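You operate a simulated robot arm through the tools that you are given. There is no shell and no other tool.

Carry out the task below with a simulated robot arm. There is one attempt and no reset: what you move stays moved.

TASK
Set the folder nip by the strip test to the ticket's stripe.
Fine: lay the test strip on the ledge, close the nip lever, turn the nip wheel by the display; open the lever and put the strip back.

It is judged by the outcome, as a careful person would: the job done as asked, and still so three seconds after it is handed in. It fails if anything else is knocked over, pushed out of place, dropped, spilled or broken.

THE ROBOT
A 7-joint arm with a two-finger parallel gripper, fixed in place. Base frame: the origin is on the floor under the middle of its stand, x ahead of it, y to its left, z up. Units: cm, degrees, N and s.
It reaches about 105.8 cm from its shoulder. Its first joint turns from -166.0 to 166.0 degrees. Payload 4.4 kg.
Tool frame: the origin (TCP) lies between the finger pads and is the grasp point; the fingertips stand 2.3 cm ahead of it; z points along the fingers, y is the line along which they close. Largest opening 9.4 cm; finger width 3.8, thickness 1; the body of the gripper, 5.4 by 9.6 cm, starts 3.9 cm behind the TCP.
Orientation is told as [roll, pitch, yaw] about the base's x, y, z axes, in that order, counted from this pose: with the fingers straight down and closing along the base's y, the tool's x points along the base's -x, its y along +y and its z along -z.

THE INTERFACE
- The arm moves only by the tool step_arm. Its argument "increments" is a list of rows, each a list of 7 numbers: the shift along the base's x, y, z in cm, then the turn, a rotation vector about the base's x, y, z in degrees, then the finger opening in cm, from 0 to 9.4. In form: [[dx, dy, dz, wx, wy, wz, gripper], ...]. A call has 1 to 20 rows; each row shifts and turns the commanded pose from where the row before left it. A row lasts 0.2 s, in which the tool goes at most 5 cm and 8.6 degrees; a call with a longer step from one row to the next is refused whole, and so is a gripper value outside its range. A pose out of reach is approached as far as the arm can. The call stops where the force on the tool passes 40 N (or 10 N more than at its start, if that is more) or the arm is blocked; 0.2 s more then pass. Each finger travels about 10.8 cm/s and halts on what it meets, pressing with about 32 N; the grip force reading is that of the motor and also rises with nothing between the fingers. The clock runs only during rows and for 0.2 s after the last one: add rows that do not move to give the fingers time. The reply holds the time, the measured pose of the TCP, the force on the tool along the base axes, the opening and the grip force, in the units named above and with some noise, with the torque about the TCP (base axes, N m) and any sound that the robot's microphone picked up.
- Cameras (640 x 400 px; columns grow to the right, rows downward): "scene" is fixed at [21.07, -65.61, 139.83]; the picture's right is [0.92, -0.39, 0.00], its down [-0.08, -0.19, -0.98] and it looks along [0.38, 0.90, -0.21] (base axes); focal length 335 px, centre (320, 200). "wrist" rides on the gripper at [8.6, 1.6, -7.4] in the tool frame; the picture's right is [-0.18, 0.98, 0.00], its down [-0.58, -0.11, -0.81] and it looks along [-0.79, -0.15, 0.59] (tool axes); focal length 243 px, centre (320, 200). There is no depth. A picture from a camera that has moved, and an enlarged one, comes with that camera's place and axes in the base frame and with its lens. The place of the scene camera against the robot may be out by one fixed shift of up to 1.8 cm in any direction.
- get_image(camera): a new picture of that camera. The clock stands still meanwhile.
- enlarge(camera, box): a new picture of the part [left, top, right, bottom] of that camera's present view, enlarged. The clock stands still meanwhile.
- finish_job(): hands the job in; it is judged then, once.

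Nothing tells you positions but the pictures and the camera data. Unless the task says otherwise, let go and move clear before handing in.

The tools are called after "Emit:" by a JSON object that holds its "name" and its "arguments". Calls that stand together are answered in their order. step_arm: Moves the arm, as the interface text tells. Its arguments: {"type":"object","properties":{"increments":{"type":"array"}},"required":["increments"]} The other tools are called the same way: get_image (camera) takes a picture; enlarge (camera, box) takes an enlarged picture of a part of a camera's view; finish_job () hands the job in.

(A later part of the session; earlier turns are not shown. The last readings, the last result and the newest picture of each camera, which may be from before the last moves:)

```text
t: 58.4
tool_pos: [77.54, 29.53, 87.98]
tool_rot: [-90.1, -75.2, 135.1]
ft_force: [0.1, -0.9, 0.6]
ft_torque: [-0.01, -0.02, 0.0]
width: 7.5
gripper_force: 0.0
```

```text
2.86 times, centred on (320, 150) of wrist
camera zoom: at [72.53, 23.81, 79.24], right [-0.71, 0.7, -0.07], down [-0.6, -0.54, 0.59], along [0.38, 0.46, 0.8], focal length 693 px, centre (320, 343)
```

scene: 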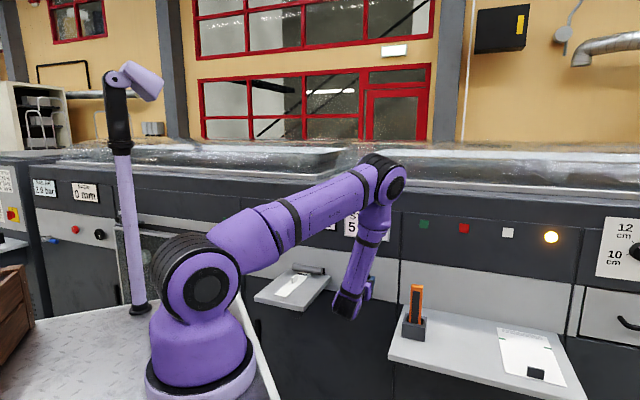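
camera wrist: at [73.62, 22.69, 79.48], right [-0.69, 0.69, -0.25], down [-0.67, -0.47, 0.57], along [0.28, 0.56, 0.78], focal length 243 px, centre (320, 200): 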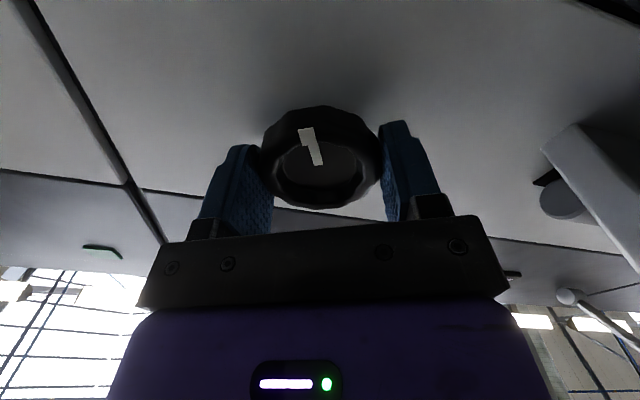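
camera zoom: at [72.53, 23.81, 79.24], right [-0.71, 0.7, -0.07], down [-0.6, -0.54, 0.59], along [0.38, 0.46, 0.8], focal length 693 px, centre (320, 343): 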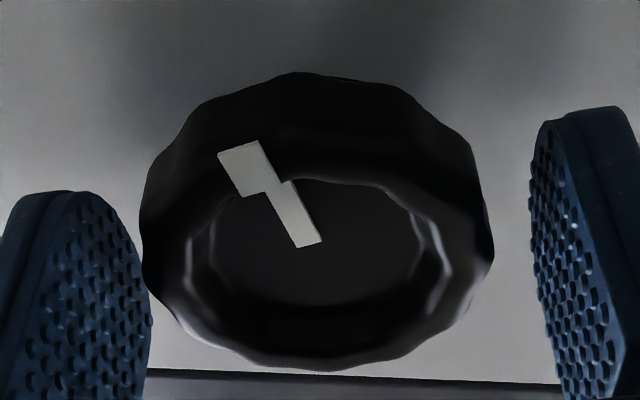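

The display now reads 5 mm after about 25° of turn, with 6 still showing at 15°. To avoid sitting at the edge of the 5 zone, I'll re-grip and find how far 5 extends, reading as I go.

Emit:
{"name": "step_arm", "arguments": {"increments": [[0, 0, 0, 3.5, 3.5, 0, 7.5], [0, 0, 0, 3.5, 3.5, 0, 7.5], [0, 0, 0, 3.5, 3.5, 0, 7.0], [0, 0, 0, 0, 0, 0, 6.3], [0, 0, 0, 0, 0, 0, 5.8], [0, 0, 0, 0, 0, 0, 5.3], [0, 0, 0, 0, 0, 0, 5.0], [0, 0, 0, -3.5, -3.5, 0, 5.0], [0, 0, 0, -3.5, -3.5, 0, 5.0], [0, 0, 0, 0, 0, 0, 5.0]]}}

Emit:
{"name": "get_image", "arguments": {"camera": "wrist"}}

Emit:
{"name": "enlarge", "arguments": {"camera": "wrist", "box": [490, 200, 640, 310]}}

```text
t: 60.6
tool_pos: [77.55, 29.59, 88.16]
tool_rot: [-90.6, -80.0, 135.5]
ft_force: [7.0, 0.4, 5.3]
ft_torque: [-0.19, 0.16, 0.28]
width: 5.89
gripper_force: 44.8
```

```text
taken
camera wrist: at [72.04, 24.28, 79.23], right [-0.71, 0.71, 0.01], down [-0.57, -0.58, 0.59], along [0.42, 0.41, 0.81], focal length 243 px, centre (320, 200)
```

wrist: 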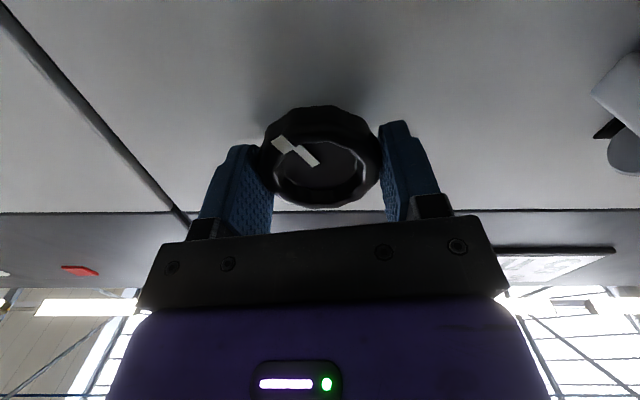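

```text
3.64 times, centred on (565, 255) of wrist
camera zoom: at [72.04, 24.28, 79.23], right [-0.71, 0.71, 0.01], down [-0.57, -0.58, 0.59], along [0.42, 0.41, 0.81], focal length 882 px, centre (-571, 0)
```

zoom: 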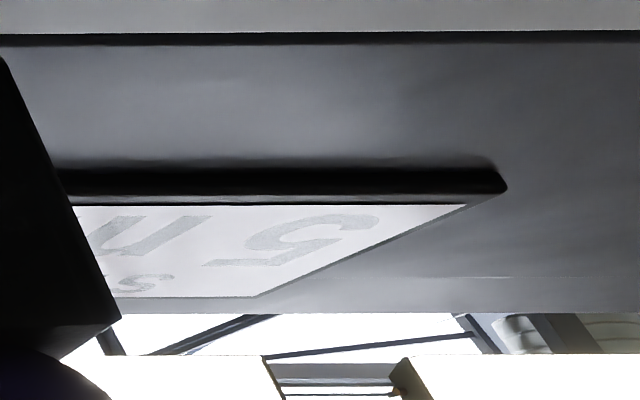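

It still reads 5 at about 35° of total turn. I'll go another 5° and read again.

Emit:
{"name": "step_arm", "arguments": {"increments": [[0, 0, 0, -3.5, -3.5, 0, 5.0], [0, 0, 0, 0, 0, 0, 5.0]]}}

Emit:
{"name": "enlarge", "arguments": {"camera": "wrist", "box": [480, 230, 610, 310]}}

```text
t: 61.2
tool_pos: [77.66, 29.47, 88.11]
tool_rot: [-90.3, -75.1, 135.3]
ft_force: [6.9, 3.5, 2.9]
ft_torque: [0.82, -0.86, 0.39]
width: 5.85
gripper_force: 45.2
```

```text
4.92 times, centred on (545, 270) of wrist
camera zoom: at [72.56, 23.75, 79.26], right [-0.71, 0.71, -0.07], down [-0.6, -0.54, 0.59], along [0.38, 0.46, 0.8], focal length 1194 px, centre (-788, -145)
```

zoom: 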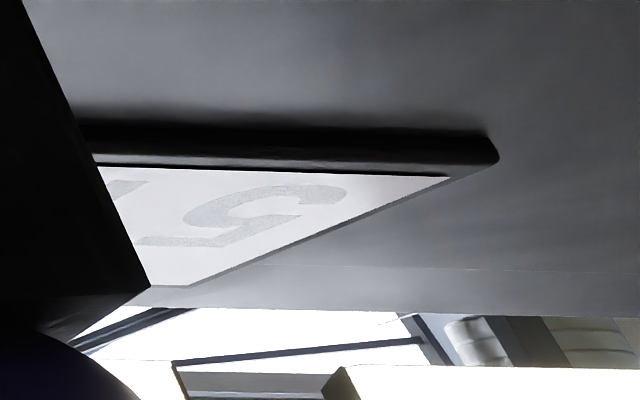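

Still 5 at about 40°. I'll re-grip and continue to find the far edge of the 5 zone.

Emit:
{"name": "step_arm", "arguments": {"increments": [[0, 0, 0, 0, 0, 0, 6.5], [0, 0, 0, 0, 0, 0, 7.5], [0, 0, 0, 3.5, 3.5, 0, 7.5], [0, 0, 0, 3.5, 3.5, 0, 7.5], [0, 0, 0, 3.5, 3.5, 0, 7.0], [0, 0, 0, 0, 0, 0, 6.3], [0, 0, 0, 0, 0, 0, 5.8], [0, 0, 0, 0, 0, 0, 5.3], [0, 0, 0, 0, 0, 0, 5.0], [0, 0, 0, -3.5, -3.5, 0, 5.0], [0, 0, 0, 0, 0, 0, 5.0]]}}

Emit:
{"name": "enlarge", "arguments": {"camera": "wrist", "box": [490, 190, 640, 310]}}

```text
t: 63.6
tool_pos: [77.55, 29.44, 88.17]
tool_rot: [-90.5, -84.9, 135.6]
ft_force: [6.3, -6.9, -1.4]
ft_torque: [0.21, -0.27, -0.46]
width: 5.84
gripper_force: 45.0
```

```text
3.33 times, centred on (565, 250) of wrist
camera zoom: at [71.5, 24.83, 79.29], right [-0.7, 0.7, 0.1], down [-0.53, -0.61, 0.59], along [0.47, 0.36, 0.8], focal length 809 px, centre (-497, 33)
```

zoom: 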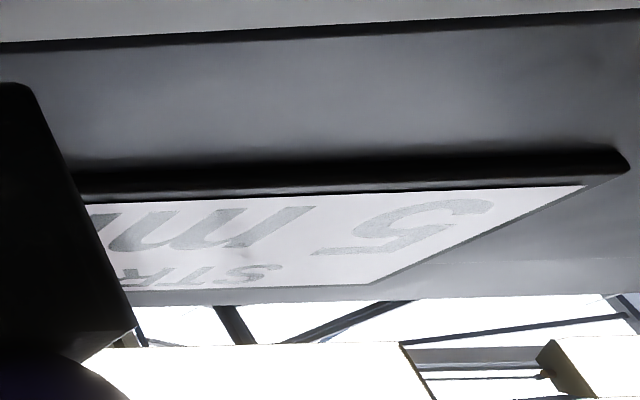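

Still 5 at about 45°. Turning 5° more.

Emit:
{"name": "step_arm", "arguments": {"increments": [[0, 0, 0, -3.5, -3.5, 0, 5.0], [0, 0, 0, 0, 0, 0, 5.0]]}}

Emit:
{"name": "enlarge", "arguments": {"camera": "wrist", "box": [490, 200, 640, 310]}}

Emit:
{"name": "enlarge", "arguments": {"camera": "wrist", "box": [240, 80, 400, 220]}}

```text
t: 64.2
tool_pos: [77.59, 29.48, 88.05]
tool_rot: [-90.4, -80.2, 135.4]
ft_force: [6.4, -7.1, 7.2]
ft_torque: [-0.61, 0.64, 0.09]
width: 5.85
gripper_force: 45.1
```

```text
3.64 times, centred on (565, 255) of wrist
camera zoom: at [72.04, 24.29, 79.24], right [-0.71, 0.71, 0.01], down [-0.57, -0.58, 0.59], along [0.42, 0.41, 0.81], focal length 882 px, centre (-571, 0)
```

zoom: 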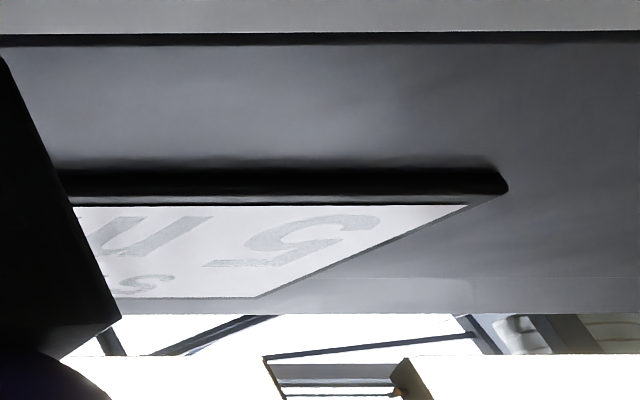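

```text
2.86 times, centred on (320, 150) of wrist
camera zoom: at [72.04, 24.29, 79.24], right [-0.71, 0.71, 0.01], down [-0.57, -0.58, 0.59], along [0.42, 0.41, 0.81], focal length 693 px, centre (320, 343)
```

zoom: 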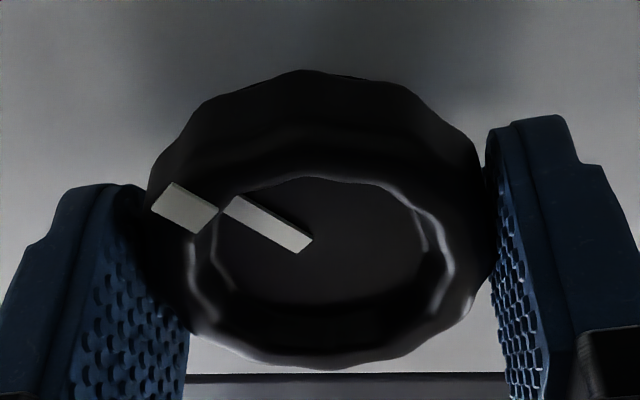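

Still 5 at about 50°. Another 5°.

Emit:
{"name": "step_arm", "arguments": {"increments": [[0, 0, 0, -3.5, -3.5, 0, 5.0], [0, 0, 0, 0, 0, 0, 5.0]]}}

Emit:
{"name": "enlarge", "arguments": {"camera": "wrist", "box": [480, 230, 610, 310]}}

```text
t: 64.8
tool_pos: [77.61, 29.64, 88.07]
tool_rot: [-90.4, -75.1, 135.3]
ft_force: [7.3, -4.9, 8.7]
ft_torque: [0.07, -0.08, 0.51]
width: 5.86
gripper_force: 45.3
```

```text
4.92 times, centred on (545, 270) of wrist
camera zoom: at [72.57, 23.77, 79.26], right [-0.7, 0.71, -0.07], down [-0.6, -0.54, 0.59], along [0.37, 0.46, 0.81], focal length 1194 px, centre (-788, -145)
```

zoom: 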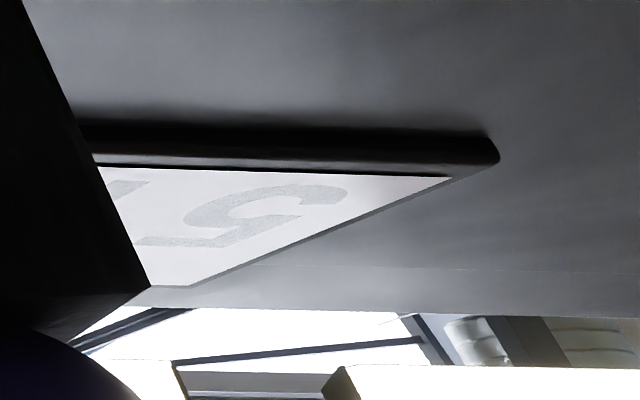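

Still 5 at about 55°. I'll re-grip once more and continue to the edge.

Emit:
{"name": "step_arm", "arguments": {"increments": [[0, 0, 0, 0, 0, 0, 6.5], [0, 0, 0, 0, 0, 0, 7.5], [0, 0, 0, 3.5, 3.5, 0, 7.5], [0, 0, 0, 3.5, 3.5, 0, 7.5], [0, 0, 0, 3.5, 3.5, 0, 7.0], [0, 0, 0, 0, 0, 0, 6.3], [0, 0, 0, 0, 0, 0, 5.8], [0, 0, 0, 0, 0, 0, 5.3], [0, 0, 0, 0, 0, 0, 5.0], [0, 0, 0, -3.5, -3.5, 0, 5.0], [0, 0, 0, 0, 0, 0, 5.0]]}}

Emit:
{"name": "enlarge", "arguments": {"camera": "wrist", "box": [490, 190, 640, 310]}}

Emit:
{"name": "enlarge", "arguments": {"camera": "wrist", "box": [240, 80, 400, 220]}}

```text
t: 67.2
tool_pos: [77.63, 29.45, 88.07]
tool_rot: [-90.8, -85.1, 135.7]
ft_force: [10.0, -2.1, 0.9]
ft_torque: [-0.65, 0.61, 0.3]
width: 5.78
gripper_force: 44.8
```

```text
3.33 times, centred on (565, 250) of wrist
camera zoom: at [71.53, 24.84, 79.27], right [-0.7, 0.7, 0.1], down [-0.53, -0.61, 0.59], along [0.47, 0.36, 0.8], focal length 809 px, centre (-497, 33)
```

zoom: 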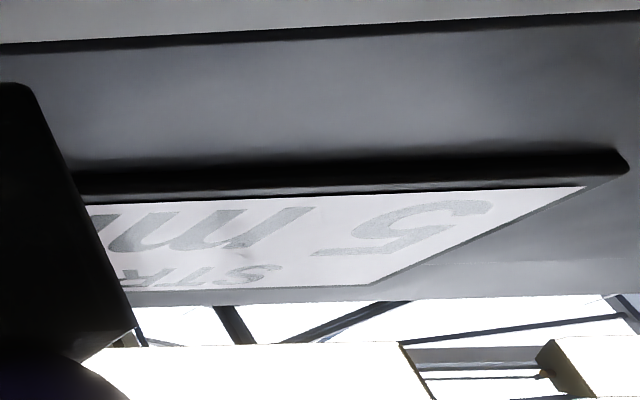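

```text
2.86 times, centred on (320, 150) of wrist
camera zoom: at [71.53, 24.84, 79.27], right [-0.7, 0.7, 0.1], down [-0.53, -0.61, 0.59], along [0.47, 0.36, 0.8], focal length 693 px, centre (320, 343)
```

zoom: 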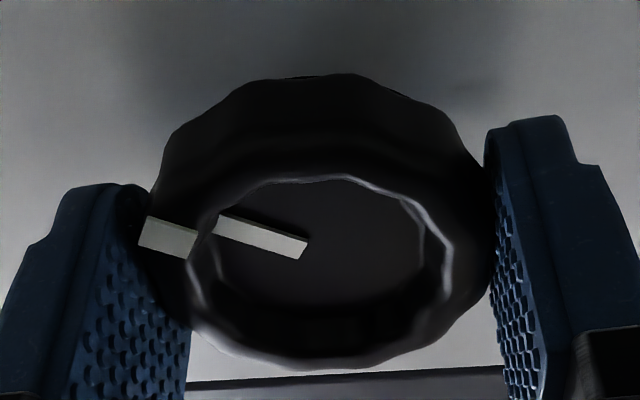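

Still 5 at about 60°. Continuing another 5°.

Emit:
{"name": "step_arm", "arguments": {"increments": [[0, 0, 0, -3.5, -3.5, 0, 5.0], [0, 0, 0, 0, 0, 0, 5.0]]}}

Emit:
{"name": "enlarge", "arguments": {"camera": "wrist", "box": [490, 200, 640, 310]}}

```text
t: 67.8
tool_pos: [77.59, 29.54, 88.09]
tool_rot: [-90.4, -80.1, 135.3]
ft_force: [9.3, -2.3, -1.8]
ft_torque: [0.75, -0.8, -0.07]
width: 5.8
gripper_force: 45.3
```

```text
3.64 times, centred on (565, 255) of wrist
camera zoom: at [72.06, 24.31, 79.23], right [-0.71, 0.71, 0.01], down [-0.57, -0.58, 0.59], along [0.42, 0.41, 0.81], focal length 882 px, centre (-571, 0)
```

zoom: 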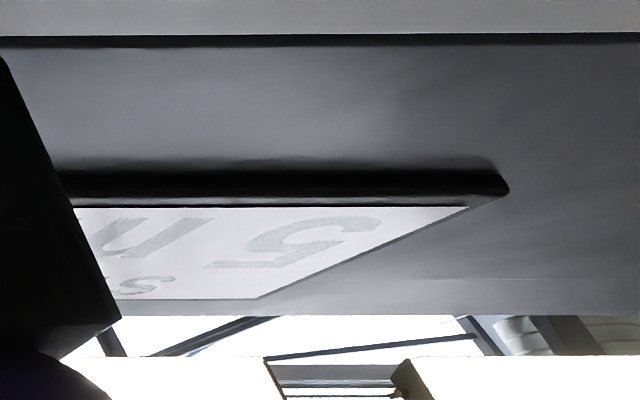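

Still 5 at about 65°. Another 5° and then I'll re-grip if needed.

Emit:
{"name": "step_arm", "arguments": {"increments": [[0, 0, 0, -3.5, -3.5, 0, 5.0], [0, 0, 0, 0, 0, 0, 5.0]]}}

Emit:
{"name": "enlarge", "arguments": {"camera": "wrist", "box": [480, 230, 610, 310]}}

```text
t: 68.4
tool_pos: [77.62, 29.45, 88.12]
tool_rot: [-89.9, -75.0, 135.1]
ft_force: [7.0, -1.9, 1.0]
ft_torque: [0.23, -0.28, -0.53]
width: 5.77
gripper_force: 44.9
```

```text
4.92 times, centred on (545, 270) of wrist
camera zoom: at [72.58, 23.78, 79.26], right [-0.7, 0.71, -0.07], down [-0.6, -0.54, 0.59], along [0.38, 0.46, 0.8], focal length 1194 px, centre (-788, -145)
```

zoom: 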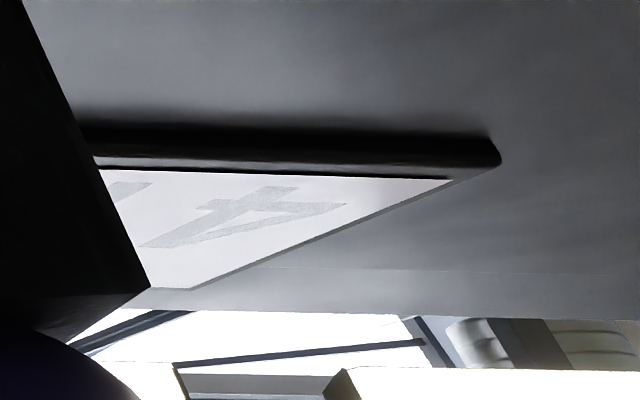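

The display changes to 4 at about 70°, so the 5 zone runs from roughly 22° to 68° and its middle is about 45°. I'll turn the wheel back 25° clockwise.

Emit:
{"name": "step_arm", "arguments": {"increments": [[0, 0, 0, 3.5, 3.5, 0, 5.0], [0, 0, 0, 3.5, 3.5, 0, 5.0], [0, 0, 0, 3.5, 3.5, 0, 5.0], [0, 0, 0, 3.5, 3.5, 0, 5.0], [0, 0, 0, 3.5, 3.5, 0, 5.0], [0, 0, 0, 0, 0, 0, 5.0]]}}

Emit:
{"name": "get_image", "arguments": {"camera": "wrist"}}

```text
t: 69.8
tool_pos: [77.65, 29.42, 88.05]
tool_rot: [90.6, -80.0, -45.7]
ft_force: [13.6, 0.2, 6.7]
ft_torque: [0.02, 0.01, 0.11]
width: 5.77
gripper_force: 45.3
```

```text
taken
camera wrist: at [69.97, 26.4, 79.78], right [-0.66, 0.66, 0.35], down [-0.42, -0.72, 0.55], along [0.62, 0.22, 0.76], focal length 243 px, centre (320, 200)
```

wrist: 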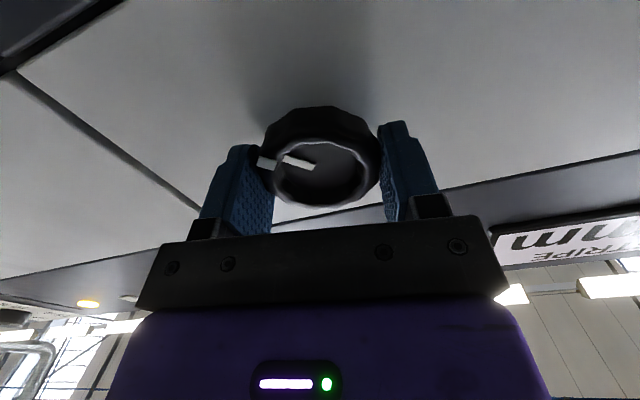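

I'll release the wheel straight outwards, back off, and rotate the hand level to check the display and pointer.

Emit:
{"name": "step_arm", "arguments": {"increments": [[0, 0, 0, 0, 0, 0, 6.2], [0, 0, 0, 0, 0, 0, 7.2], [0, 0, 0, 0, 0, 0, 8.5], [-0.5, -0.5, 0, 0, 0, 0, 9], [-1, -1, 0, 0, 0, 0, 9], [-1.5, -1.5, 0, 0, 0, 0, 9], [-1.5, -1.5, 0, -3.5, -3.5, 0, 9], [-1, -1, 0, -3.5, -3.5, 0, 9], [0, 0, 0, 0, 0, 0, 9]]}}

Emit:
{"name": "get_image", "arguments": {"camera": "wrist"}}

Emit:
{"name": "enlarge", "arguments": {"camera": "wrist", "box": [480, 120, 640, 230]}}

```text
t: 71.8
tool_pos: [72.19, 23.87, 88.06]
tool_rot: [-135.1, -89.9, -179.8]
ft_force: [-0.3, 0.3, 0.0]
ft_torque: [0.03, 0.01, -0.04]
width: 9.02
gripper_force: 0.0
```

```text
taken
camera wrist: at [65.51, 19.76, 79.35], right [-0.7, 0.69, 0.18], down [-0.49, -0.65, 0.58], along [0.52, 0.31, 0.79], focal length 243 px, centre (320, 200)
```

wrist: 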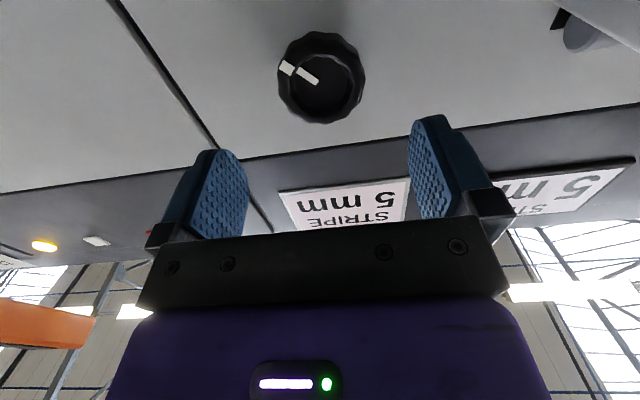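

```text
3.64 times, centred on (560, 175) of wrist
camera zoom: at [65.51, 19.76, 79.35], right [-0.7, 0.69, 0.18], down [-0.49, -0.65, 0.58], along [0.52, 0.31, 0.79], focal length 882 px, centre (-553, 291)
```

zoom: 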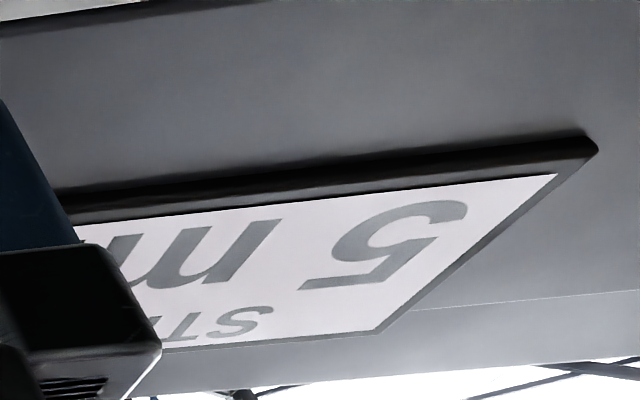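

The display now reads 5 mm, matching the ticket. Next I'll raise and tilt the tool back to pointing down, on the same path as before, and return to the lever.

Emit:
{"name": "step_arm", "arguments": {"increments": [[0, 0, 2, 0, 0, 0, 8], [0, 0, 2, 0, 0, 0, 7], [0, 0, 2, 0, 0, 0, 6], [0, 0, 1.5, -5.657, 5.657, 0, 5], [0, 0, 1.5, -5.657, 5.657, 0, 5], [0, 0, 1.5, -5.657, 5.657, 0, 5], [0, 0, 1.5, -5.657, 5.657, 0, 5], [0, 0, 1.5, -5.657, 5.657, 0, 5], [0, 0, 1.5, -5.657, 5.657, 0, 5], [-0.5, -0.3, 1, -5.657, 5.657, 0, 5], [-0.5, -0.3, 1, -5.657, 5.657, 0, 5], [-0.5, -0.3, 1, -5.657, 5.657, 0, 5], [-0.5, -0.3, 1, -5.657, 5.657, 0, 5], [-0.5, -0.3, 1, -5.657, 5.657, 0, 5], [-0.5, -0.3, 1, -1.414, 1.414, 0, 5], [0, 0, 0, 0, 0, 0, 5]]}}

Emit:
{"name": "get_image", "arguments": {"camera": "scene"}}

Emit:
{"name": "enlarge", "arguments": {"camera": "scene", "box": [230, 190, 410, 310]}}

```text
t: 75.2
tool_pos: [69.04, 22.31, 109.02]
tool_rot: [0.0, 0.0, 45.0]
ft_force: [1.5, -0.1, 0.7]
ft_torque: [0.02, -0.04, 0.0]
width: 5.0
gripper_force: 0.1
```

```text
taken
```

scene: 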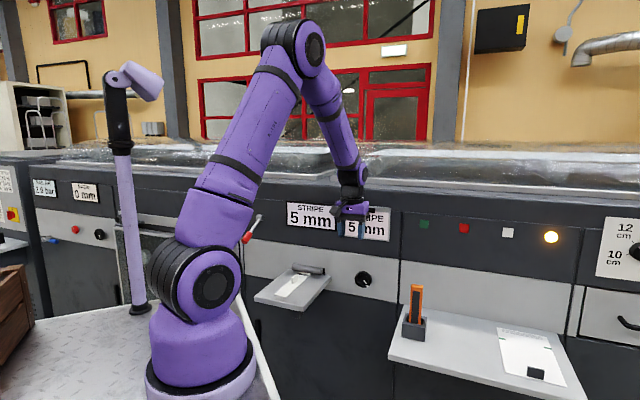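

```text
3.33 times, centred on (320, 250) of scene
camera zoom: at [21.07, -65.61, 139.83], right [0.92, -0.39, 0.0], down [-0.08, -0.19, -0.98], along [0.38, 0.9, -0.21], focal length 1117 px, centre (320, 33)
```

zoom: 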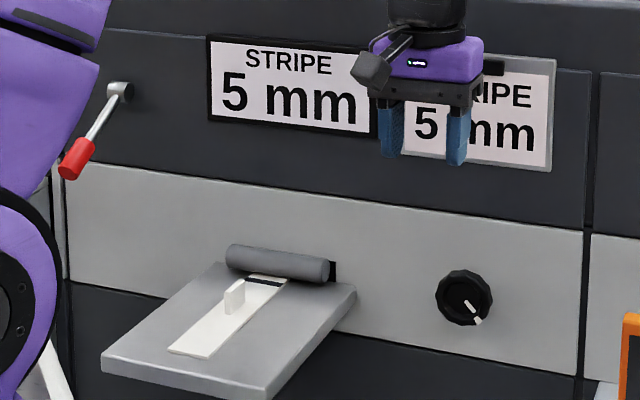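

The display and ticket both read 5 mm and the wheel pointer sits mid-zone. Now I'll travel back to the lever, staying high.

Emit:
{"name": "step_arm", "arguments": {"increments": [[0, 0, 4, 0, 0, 0, 5], [0, 0, 4, 0, 0, 0, 5], [0, 0, 4, 0, 0, 0, 5], [-2.8, 2.8, 0.6, 0, 0, 0, 5], [-2.8, 2.8, 0.6, 0, 0, 0, 5], [-2.8, 2.8, 0.6, 0, 0, 0, 5], [-2.8, 2.8, 0.6, 0, 0, 0, 5], [-2.8, 2.8, 0.6, 0, 0, 0, 5], [-2.8, 2.8, 0, 0, 0, 0, 5], [-2.8, 2.8, 0, 0, 0, 0, 5], [-2.8, 2.8, 0, 0, 0, 0, 5], [-2.8, 2.8, 0, 0, 0, 0, 5], [-0.2, 3.5, 0, 0, 0, 0, 5], [0, 0, 0, 0, 0, 0, 5]]}}

Emit:
{"name": "get_image", "arguments": {"camera": "wrist"}}

Emit:
{"name": "get_image", "arguments": {"camera": "scene"}}

```text
t: 78.2
tool_pos: [43.28, 50.79, 123.98]
tool_rot: [0.0, 0.0, 45.0]
ft_force: [-0.5, 0.0, -0.1]
ft_torque: [0.01, 0.03, -0.02]
width: 4.98
gripper_force: 0.0
```

```text
taken
camera wrist: at [35.85, 45.75, 131.42], right [-0.56, 0.83, 0.0], down [0.49, 0.33, 0.81], along [0.67, 0.46, -0.59], focal length 243 px, centre (320, 200)
```

wrist: 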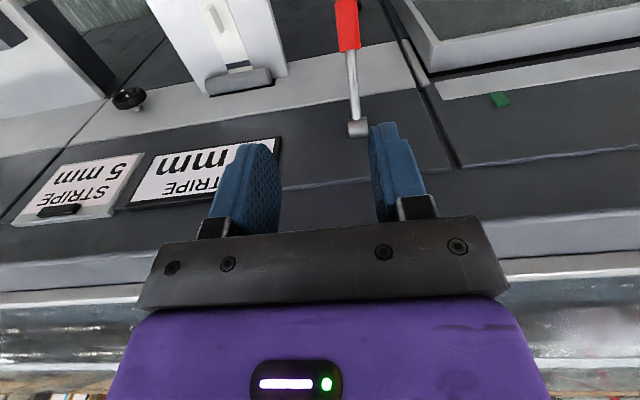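

```text
taken
```

scene: 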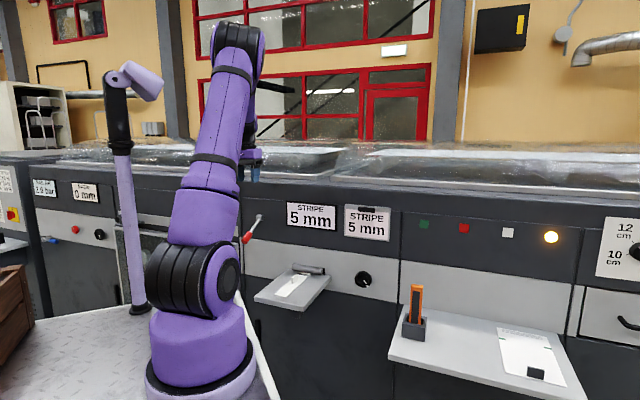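

Emit:
{"name": "enlarge", "arguments": {"camera": "wrist", "box": [300, 0, 420, 150]}}

Emit:
{"name": "enlarge", "arguments": {"camera": "scene", "box": [210, 190, 330, 265]}}

```text
2.67 times, centred on (360, 75) of wrist
camera zoom: at [35.85, 45.75, 131.42], right [-0.56, 0.83, 0.0], down [0.49, 0.33, 0.81], along [0.67, 0.46, -0.59], focal length 647 px, centre (213, 533)
```

zoom: 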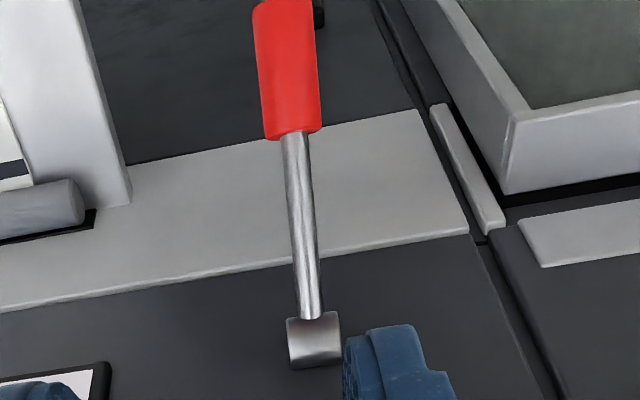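

```text
5.33 times, centred on (270, 228) of scene
camera zoom: at [21.07, -65.61, 139.83], right [0.92, -0.39, 0.0], down [-0.08, -0.19, -0.98], along [0.38, 0.9, -0.21], focal length 1787 px, centre (587, 53)
```

zoom: 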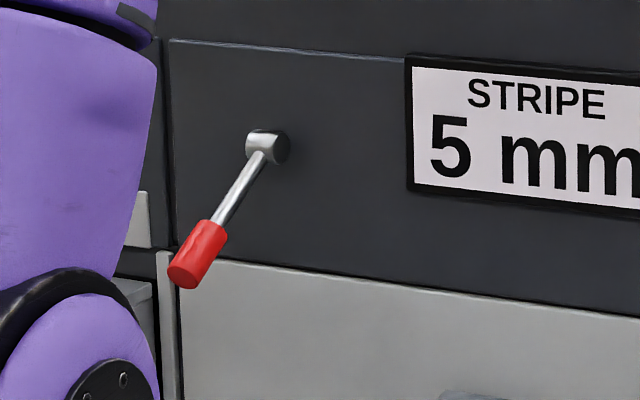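

The closed lever slopes down about 30°, with its red grip centred near (42.4,54.1,101). I'll lower the open fingers to straddle it.

Emit:
{"name": "step_arm", "arguments": {"increments": [[-0.38, 1.7, -1, 0, 0, 0, 5], [-0.37, 1.7, -1, 0, 0, 0, 5], [0, 0, -4, 0, 0, 0, 5], [0, 0, -4, 0, 0, 0, 5], [0, 0, -3, 0, 0, 0, 5], [0, 0, -2, 0, 0, 0, 5], [0, 0, 0, 0, 0, 0, 5]]}}

Emit:
{"name": "get_image", "arguments": {"camera": "wrist"}}

Emit:
{"name": "enlarge", "arguments": {"camera": "scene", "box": [210, 170, 330, 265]}}

```text
t: 79.8
tool_pos: [42.76, 54.48, 109.04]
tool_rot: [0.0, -0.1, 45.0]
ft_force: [0.0, 0.3, -1.0]
ft_torque: [0.05, -0.02, 0.0]
width: 5.03
gripper_force: 0.1
```

```text
taken
camera wrist: at [35.3, 49.5, 116.45], right [-0.56, 0.83, 0.0], down [0.49, 0.33, 0.81], along [0.67, 0.46, -0.59], focal length 243 px, centre (320, 200)
```

wrist: 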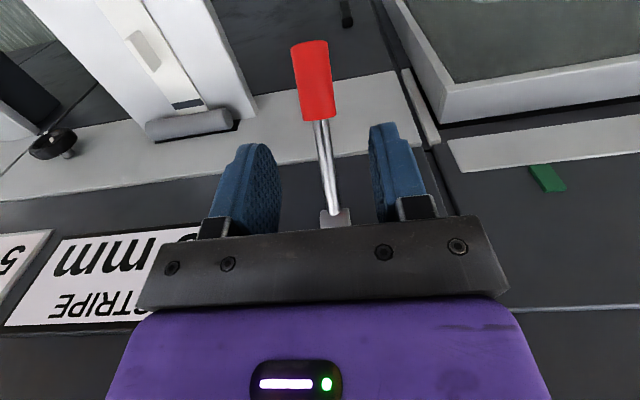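

```text
4.21 times, centred on (270, 218) of scene
camera zoom: at [21.07, -65.61, 139.83], right [0.92, -0.39, 0.0], down [-0.08, -0.19, -0.98], along [0.38, 0.9, -0.21], focal length 1410 px, centre (530, 126)
```

zoom: 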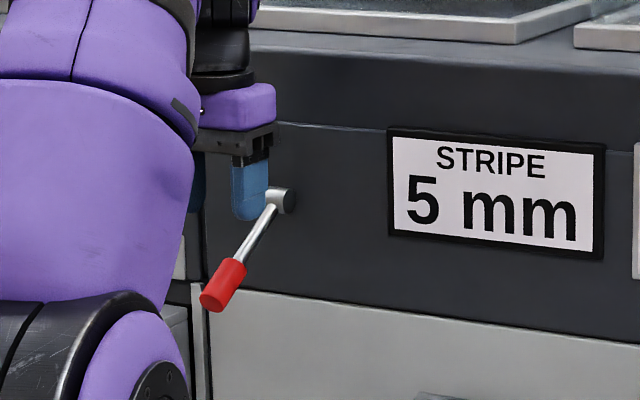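

The red grip is centred between the fingers. I'll lower onto it and close.

Emit:
{"name": "step_arm", "arguments": {"increments": [[-0.28, -0.28, -3, 0, 0, 0, 5], [0, 0, -3, 0, 0, 0, 5], [0, 0, -1, 0, 0, 0, 5], [0, 0, -0.7, 0, 0, 0, 5], [0, 0, 0, 0, 0, 0, 4], [0, 0, 0, 0, 0, 0, 3], [0, 0, 0, 0, 0, 0, 2.5], [0, 0, 0, 0, 0, 0, 2], [0, 0, 0, 0, 0, 0, 2]]}}

Emit:
{"name": "get_image", "arguments": {"camera": "wrist"}}

```text
t: 81.8
tool_pos: [42.74, 54.01, 101.32]
tool_rot: [0.0, 0.0, 45.0]
ft_force: [5.8, -8.6, 0.3]
ft_torque: [-0.46, -0.24, 0.46]
width: 2.31
gripper_force: 44.8
```

```text
taken
camera wrist: at [35.27, 49.05, 108.71], right [-0.56, 0.83, 0.0], down [0.49, 0.33, 0.81], along [0.67, 0.45, -0.59], focal length 243 px, centre (320, 200)
```

wrist: 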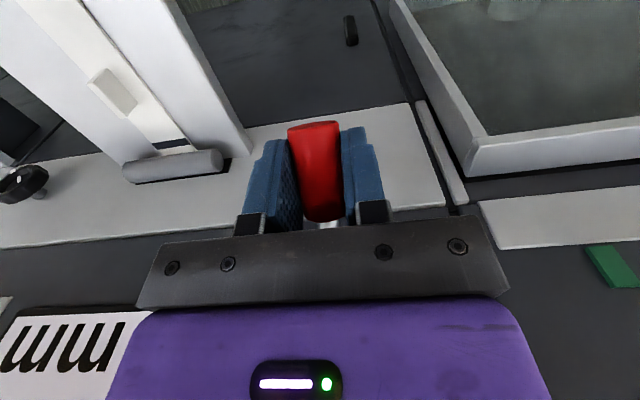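

The red grip is held (2.3 cm). I'll lift it along its arc about the hub, first to about horizontal.

Emit:
{"name": "step_arm", "arguments": {"increments": [[-0.2, -0.4, 0.84, 0, 0, 0, 2], [-0.22, -0.22, 0.85, 0, 0, 0, 2], [-0.17, -0.17, 0.87, 0, 0, 0, 2], [-0.11, -0.11, 0.89, 0, 0, 0, 2], [-0.06, -0.06, 0.9, 0, 0, 0, 2], [0, 0, 0, 0, 0, 0, 2]]}}

Emit:
{"name": "enlarge", "arguments": {"camera": "scene", "box": [210, 170, 400, 300]}}

```text
t: 83.2
tool_pos: [41.72, 53.12, 105.7]
tool_rot: [0.1, 0.0, 45.0]
ft_force: [6.8, -3.7, -4.6]
ft_torque: [-0.13, 0.37, -0.34]
width: 2.33
gripper_force: 44.8
```

```text
3.08 times, centred on (305, 235) of scene
camera zoom: at [21.07, -65.61, 139.83], right [0.92, -0.39, 0.0], down [-0.08, -0.19, -0.98], along [0.38, 0.9, -0.21], focal length 1031 px, centre (366, 92)
```

zoom: 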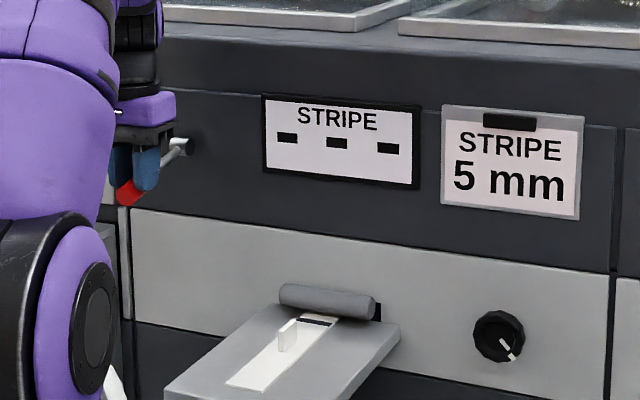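

The lever follows and the display has gone back to dashes, meaning the nip is open. I'll continue raising the lever to its original up position.

Emit:
{"name": "step_arm", "arguments": {"increments": [[0, 0, 0.9, 0, 0, 0, 2], [0.05, 0.05, 0.9, 0, 0, 0, 2], [0.11, 0.11, 0.89, 0, 0, 0, 2], [0.16, 0.16, 0.87, 0, 0, 0, 2], [0.21, 0.21, 0.85, 0, 0, 0, 2], [0, 0, 0, 0, 0, 0, 2]]}}

Emit:
{"name": "enlarge", "arguments": {"camera": "scene", "box": [210, 170, 400, 300]}}

```text
t: 84.6
tool_pos: [42.26, 53.65, 110.14]
tool_rot: [0.0, -0.1, 45.0]
ft_force: [0.2, -0.1, -0.6]
ft_torque: [-0.01, 0.03, 0.0]
width: 1.99
gripper_force: 0.0
```

```text
3.08 times, centred on (305, 235) of scene
camera zoom: at [21.07, -65.61, 139.83], right [0.92, -0.39, 0.0], down [-0.08, -0.19, -0.98], along [0.38, 0.9, -0.21], focal length 1031 px, centre (366, 92)
```

zoom: 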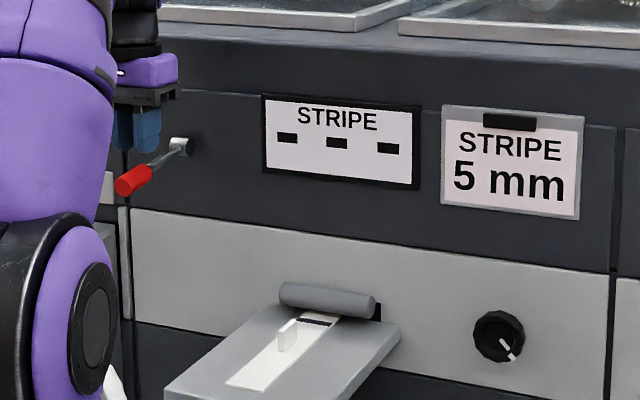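

The grip slipped off with the lever near horizontal, and the display still shows dashes. I'll open, lower for a deeper grip, and finish lifting it.

Emit:
{"name": "step_arm", "arguments": {"increments": [[0, 0, 0, 0, 0, 0, 3.5], [-0.49, -0.21, 0, 0, 0, 0, 5], [0, 0, 0, 0, 0, 0, 5], [0, 0, -2, 0, 0, 0, 5], [0, 0, -2, 0, 0, 0, 5], [0, 0, -1.2, 0, 0, 0, 5], [0, 0, -0.6, 0, 0, 0, 5], [0, 0, 0, 0, 0, 0, 5]]}}

Emit:
{"name": "get_image", "arguments": {"camera": "wrist"}}

Emit:
{"name": "enlarge", "arguments": {"camera": "scene", "box": [210, 170, 330, 265]}}

```text
t: 86.4
tool_pos: [41.9, 53.32, 104.34]
tool_rot: [0.0, 0.0, 45.0]
ft_force: [-1.2, 0.0, -0.7]
ft_torque: [-0.02, 0.02, 0.03]
width: 5.0
gripper_force: 0.1
```

```text
taken
camera wrist: at [34.46, 48.36, 111.75], right [-0.56, 0.83, 0.0], down [0.49, 0.33, 0.81], along [0.67, 0.46, -0.59], focal length 243 px, centre (320, 200)
```

wrist: 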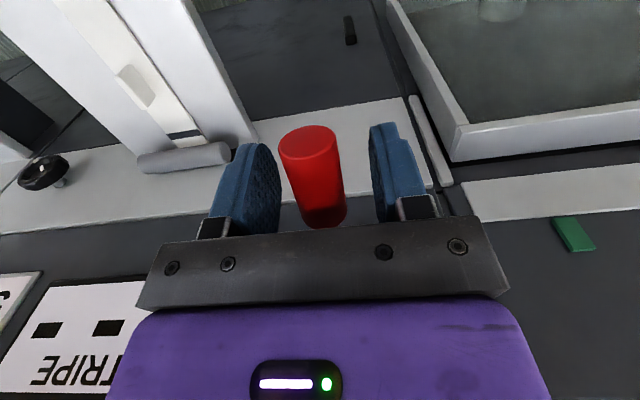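

```text
4.21 times, centred on (270, 218) of scene
camera zoom: at [21.07, -65.61, 139.83], right [0.92, -0.39, 0.0], down [-0.08, -0.19, -0.98], along [0.38, 0.9, -0.21], focal length 1410 px, centre (530, 126)
```

zoom: 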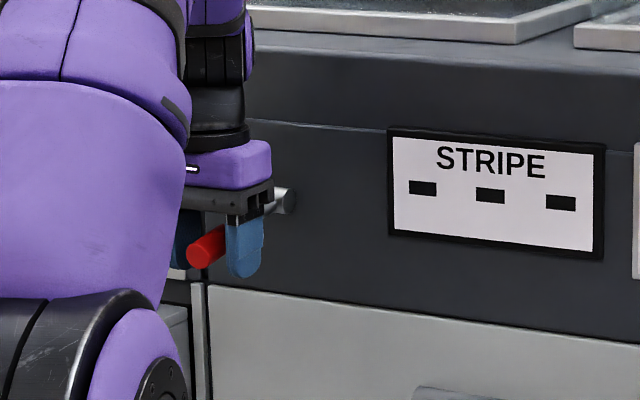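

The red grip sits nicely between the fingers, slightly above their centre. I'll close and lift along the arc.

Emit:
{"name": "step_arm", "arguments": {"increments": [[0, 0, 0, 0, 0, 0, 3.5], [0, 0, 0, 0, 0, 0, 2.6], [0, 0, 0, 0, 0, 0, 2.0], [0, 0, 0, 0, 0, 0, 1.5], [0, 0, 0.6, 0, 0, 0, 1.5], [0, 0, 0.6, 0, 0, 0, 1.5], [0, 0, 0.6, 0, 0, 0, 1.5], [0.06, 0.06, 0.6, 0, 0, 0, 1.5], [0, 0, 0, 0, 0, 0, 1.5]]}}

Emit:
{"name": "get_image", "arguments": {"camera": "wrist"}}

```text
t: 88.4
tool_pos: [41.92, 53.25, 106.78]
tool_rot: [0.1, 0.1, 44.9]
ft_force: [4.1, -18.8, -13.5]
ft_torque: [-1.02, 0.91, 0.37]
width: 2.31
gripper_force: 45.0
```

```text
taken
camera wrist: at [34.56, 48.35, 114.15], right [-0.56, 0.83, 0.0], down [0.49, 0.33, 0.81], along [0.67, 0.45, -0.59], focal length 243 px, centre (320, 200)
```

wrist: 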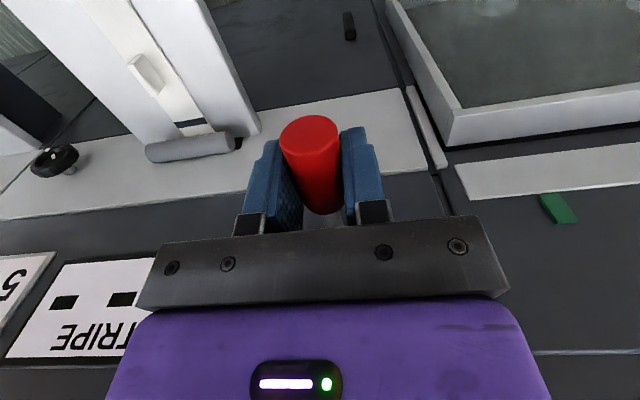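

The lever is following but with some side load from the grip. I'll briefly release, re-centre, re-grip and continue the arc.

Emit:
{"name": "step_arm", "arguments": {"increments": [[0, 0, 0, 0, 0, 0, 3.2], [0.14, -0.14, 0, 0, 0, 0, 3.6], [0, 0, 0, 0, 0, 0, 3.6], [0, 0, 0, 0, 0, 0, 2.6], [0, 0, 0, 0, 0, 0, 2.0], [0, 0, 0, 0, 0, 0, 1.5], [0.08, 0.08, 0.6, 0, 0, 0, 1.5], [0.1, 0.1, 0.6, 0, 0, 0, 1.5], [0.1, 0.1, 0.6, 0, 0, 0, 1.5], [0.12, 0.12, 0.6, 0, 0, 0, 1.5], [0, 0, 0, 0, 0, 0, 1.5]]}}

Emit:
{"name": "get_image", "arguments": {"camera": "wrist"}}

Emit:
{"name": "enlarge", "arguments": {"camera": "scene", "box": [210, 170, 330, 265]}}

```text
t: 90.8
tool_pos: [42.41, 53.7, 109.21]
tool_rot: [0.0, 0.0, 45.0]
ft_force: [-6.4, 3.2, -4.4]
ft_torque: [-0.27, 0.39, 0.0]
width: 2.31
gripper_force: 45.1
```

```text
taken
camera wrist: at [35.0, 48.76, 116.61], right [-0.56, 0.83, 0.0], down [0.49, 0.33, 0.81], along [0.67, 0.46, -0.59], focal length 243 px, centre (320, 200)
```

wrist: 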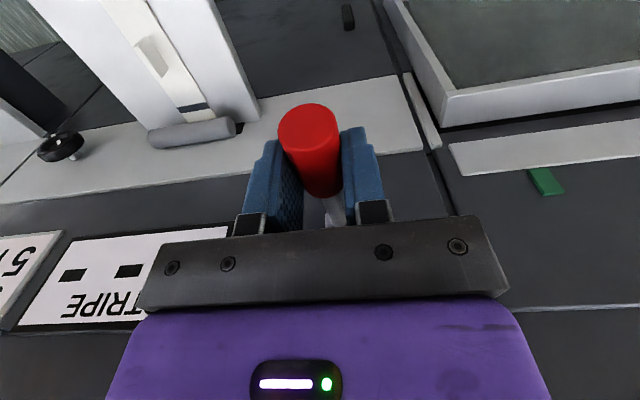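

```text
4.21 times, centred on (270, 218) of scene
camera zoom: at [21.07, -65.61, 139.83], right [0.92, -0.39, 0.0], down [-0.08, -0.19, -0.98], along [0.38, 0.9, -0.21], focal length 1410 px, centre (530, 126)
```

zoom: 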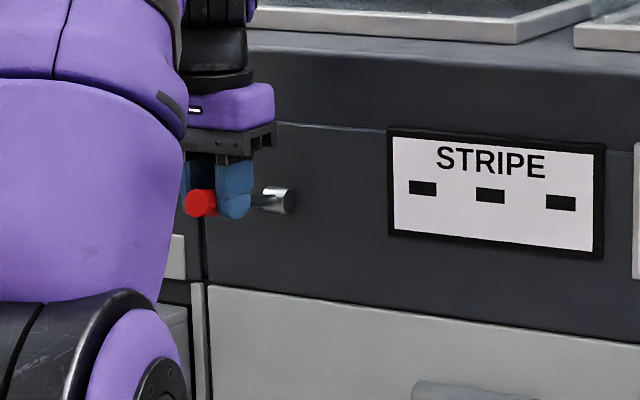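

The lever is now above horizontal but the grip slid a bit low. I'll re-grip deeper and lift again.

Emit:
{"name": "step_arm", "arguments": {"increments": [[0, 0, 0, 0, 0, 0, 3.2], [0, 0, 0, 0, 0, 0, 4], [-0.1, -0.1, -0.8, 0, 0, 0, 4], [-0.1, -0.1, -0.8, 0, 0, 0, 4], [0, 0, 0, 0, 0, 0, 3], [0, 0, 0, 0, 0, 0, 2.2], [0, 0, 0, 0, 0, 0, 1.5], [0, 0, 0, 0, 0, 0, 1.5], [0.08, 0.08, 0.6, 0, 0, 0, 1.5], [0.12, 0.12, 0.6, 0, 0, 0, 1.5], [0.14, 0.14, 0.6, 0, 0, 0, 1.5], [0.15, 0.15, 0.6, 0, 0, 0, 1.5], [0.16, 0.16, 0.6, 0, 0, 0, 1.5], [0, 0, 0, 0, 0, 0, 1.5]]}}

Emit:
{"name": "get_image", "arguments": {"camera": "wrist"}}

Emit:
{"name": "enlarge", "arguments": {"camera": "scene", "box": [210, 170, 330, 265]}}

```text
t: 93.8
tool_pos: [42.99, 54.19, 110.46]
tool_rot: [0.0, 0.0, 45.0]
ft_force: [-9.9, 3.7, -13.3]
ft_torque: [-1.09, 0.75, -0.73]
width: 2.38
gripper_force: 44.3
```

```text
taken
camera wrist: at [35.49, 49.24, 117.87], right [-0.57, 0.83, 0.0], down [0.49, 0.33, 0.81], along [0.67, 0.46, -0.59], focal length 243 px, centre (320, 200)
```

wrist: 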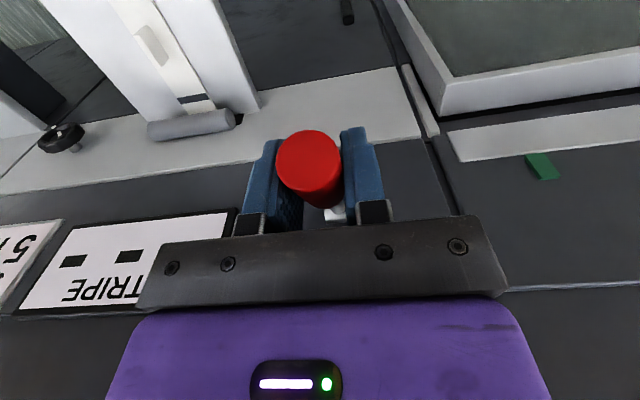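

```text
4.21 times, centred on (270, 218) of scene
camera zoom: at [21.07, -65.61, 139.83], right [0.92, -0.39, 0.0], down [-0.08, -0.19, -0.98], along [0.38, 0.9, -0.21], focal length 1410 px, centre (530, 126)
```

zoom: 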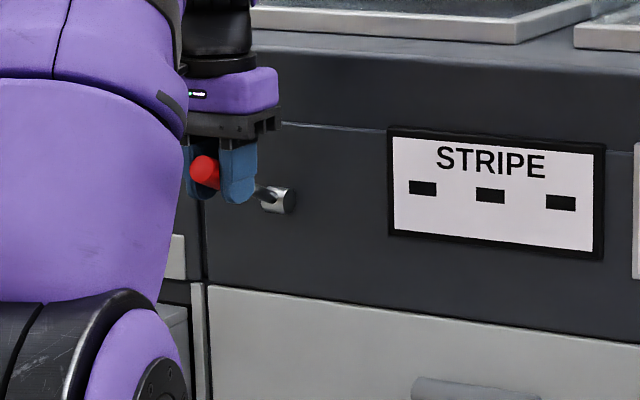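

The lever is at about 26°, nearly back at its original 30°. One more re-grip and lift to its stop.

Emit:
{"name": "step_arm", "arguments": {"increments": [[0, 0, 0, 0, 0, 0, 3.2], [0, 0, 0, 0, 0, 0, 4], [0, 0, -0.6, 0, 0, 0, 4], [0, 0, 0, 0, 0, 0, 3], [0, 0, 0, 0, 0, 0, 2.2], [0, 0, 0, 0, 0, 0, 1.5], [0, 0, 0, 0, 0, 0, 1.5], [0.14, 0.14, 0.5, 0, 0, 0, 1.5], [0.16, 0.16, 0.5, 0, 0, 0, 1.5], [0.16, 0.16, 0.5, 0, 0, 0, 1.5], [0.1, 0.1, 0.3, 0, 0, 0, 1.5], [0, 0, 0, 0, 0, 0, 1.5]]}}

Emit:
{"name": "enlarge", "arguments": {"camera": "scene", "box": [210, 170, 330, 265]}}

```text
t: 96.4
tool_pos: [43.56, 54.74, 111.73]
tool_rot: [0.1, -0.2, 44.9]
ft_force: [-12.3, 6.2, 0.4]
ft_torque: [0.45, -0.74, -0.56]
width: 2.37
gripper_force: 44.6
```

```text
4.21 times, centred on (270, 218) of scene
camera zoom: at [21.07, -65.61, 139.83], right [0.92, -0.39, 0.0], down [-0.08, -0.19, -0.98], along [0.38, 0.9, -0.21], focal length 1410 px, centre (530, 126)
```

zoom: 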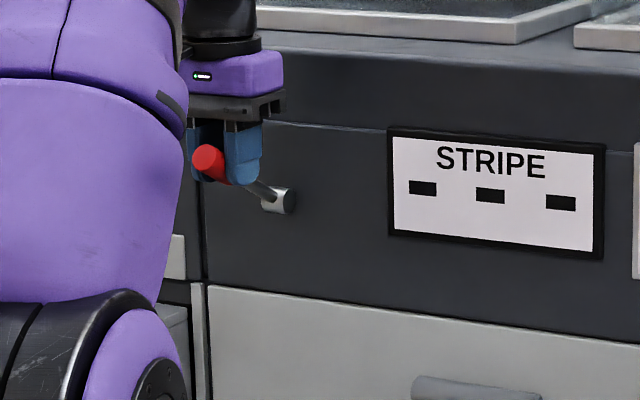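

The lever is back at its original raised position. I'll release it and rise clear.

Emit:
{"name": "step_arm", "arguments": {"increments": [[0, 0, 0, 0, 0, 0, 3.2], [0, 0, 0, 0, 0, 0, 4.5], [0, 0, 0, 0, 0, 0, 5.5], [0, 0, 1, 0, 0, 0, 5.5], [0, 0, 3, 0, 0, 0, 5.5], [0, 0, 4, 0, 0, 0, 5.5], [0, 0, 4, 0, 0, 0, 5.5], [0, 0, 0, 0, 0, 0, 5]]}}

Emit:
{"name": "enlarge", "arguments": {"camera": "scene", "box": [210, 170, 400, 300]}}

Emit:
{"name": "get_image", "arguments": {"camera": "wrist"}}

```text
t: 98.2
tool_pos: [43.41, 54.66, 123.65]
tool_rot: [0.0, 0.0, 45.1]
ft_force: [0.6, 0.1, 0.5]
ft_torque: [0.04, -0.02, 0.0]
width: 4.99
gripper_force: 0.1
```

```text
3.08 times, centred on (305, 235) of scene
camera zoom: at [21.07, -65.61, 139.83], right [0.92, -0.39, 0.0], down [-0.08, -0.19, -0.98], along [0.38, 0.9, -0.21], focal length 1031 px, centre (366, 92)
```

zoom: 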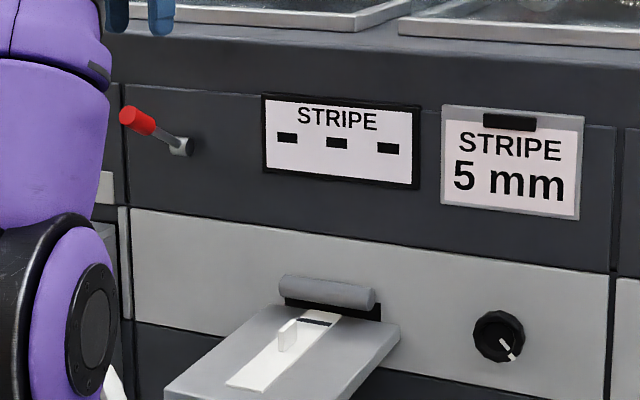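

```text
taken
camera wrist: at [36.05, 49.69, 131.16], right [-0.56, 0.83, 0.0], down [0.49, 0.33, 0.81], along [0.67, 0.46, -0.59], focal length 243 px, centre (320, 200)
```

wrist: 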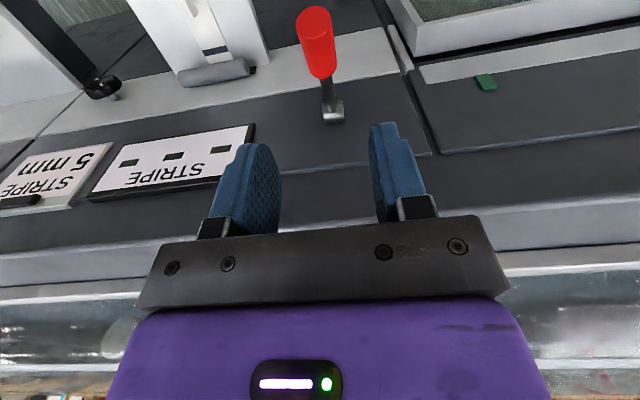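

The lever is open again and the roller has lifted. Next I'll go above the strip on the ledge and check alignment with its fin.

Emit:
{"name": "step_arm", "arguments": {"increments": [[2.6, -2.85, 0, 0, 0, 0, 5], [2.6, -2.85, 0, 0, 0, 0, 5], [2.6, -2.85, 0, 0, 0, 0, 5], [2.6, -2.85, 0, 0, 0, 0, 5], [2.6, -2.8, 0, 0, 0, 0, 5], [0, 0, -4, 0, 0, 0, 5], [0, 0, -4, 0, 0, 0, 5], [0, 0, -4, 0, 0, 0, 5], [0, 0, -4, 0, 0, 0, 5], [0, 0, -4, 0, 0, 0, 5], [0, 0, -2, 0, 0, 0, 5], [0, 0, 0, 0, 0, 0, 5]]}}

Emit:
{"name": "get_image", "arguments": {"camera": "wrist"}}

Emit:
{"name": "enlarge", "arguments": {"camera": "wrist", "box": [240, 0, 400, 160]}}

```text
t: 100.8
tool_pos: [56.44, 40.47, 101.81]
tool_rot: [0.0, 0.0, 45.0]
ft_force: [-1.1, -0.3, 0.5]
ft_torque: [0.04, -0.03, -0.03]
width: 5.01
gripper_force: 0.1
```

```text
taken
camera wrist: at [49.0, 35.45, 109.09], right [-0.56, 0.83, 0.0], down [0.49, 0.33, 0.81], along [0.67, 0.46, -0.59], focal length 243 px, centre (320, 200)
```

wrist: 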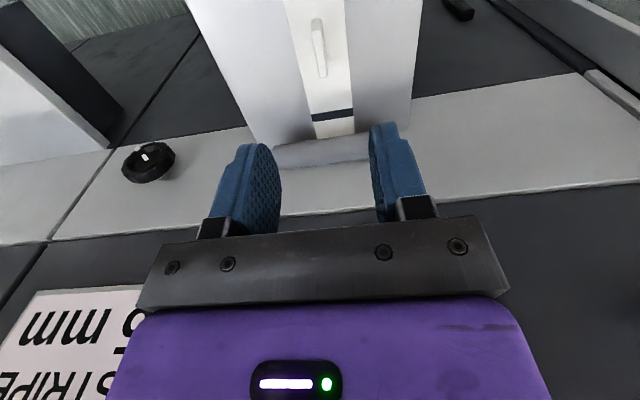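

```text
2.50 times, centred on (320, 80) of wrist
camera zoom: at [49.0, 35.45, 109.09], right [-0.56, 0.83, 0.0], down [0.49, 0.33, 0.81], along [0.67, 0.46, -0.59], focal length 606 px, centre (320, 500)
```

zoom: 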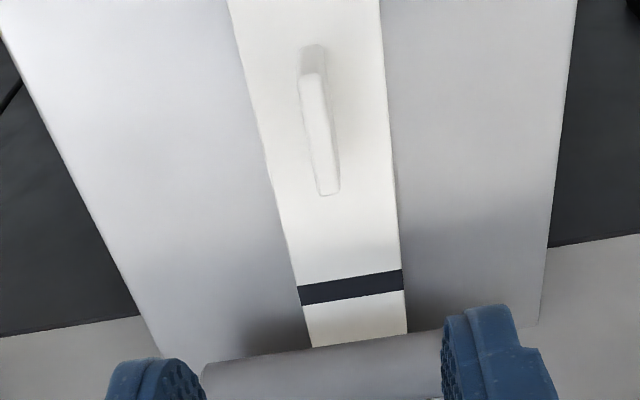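

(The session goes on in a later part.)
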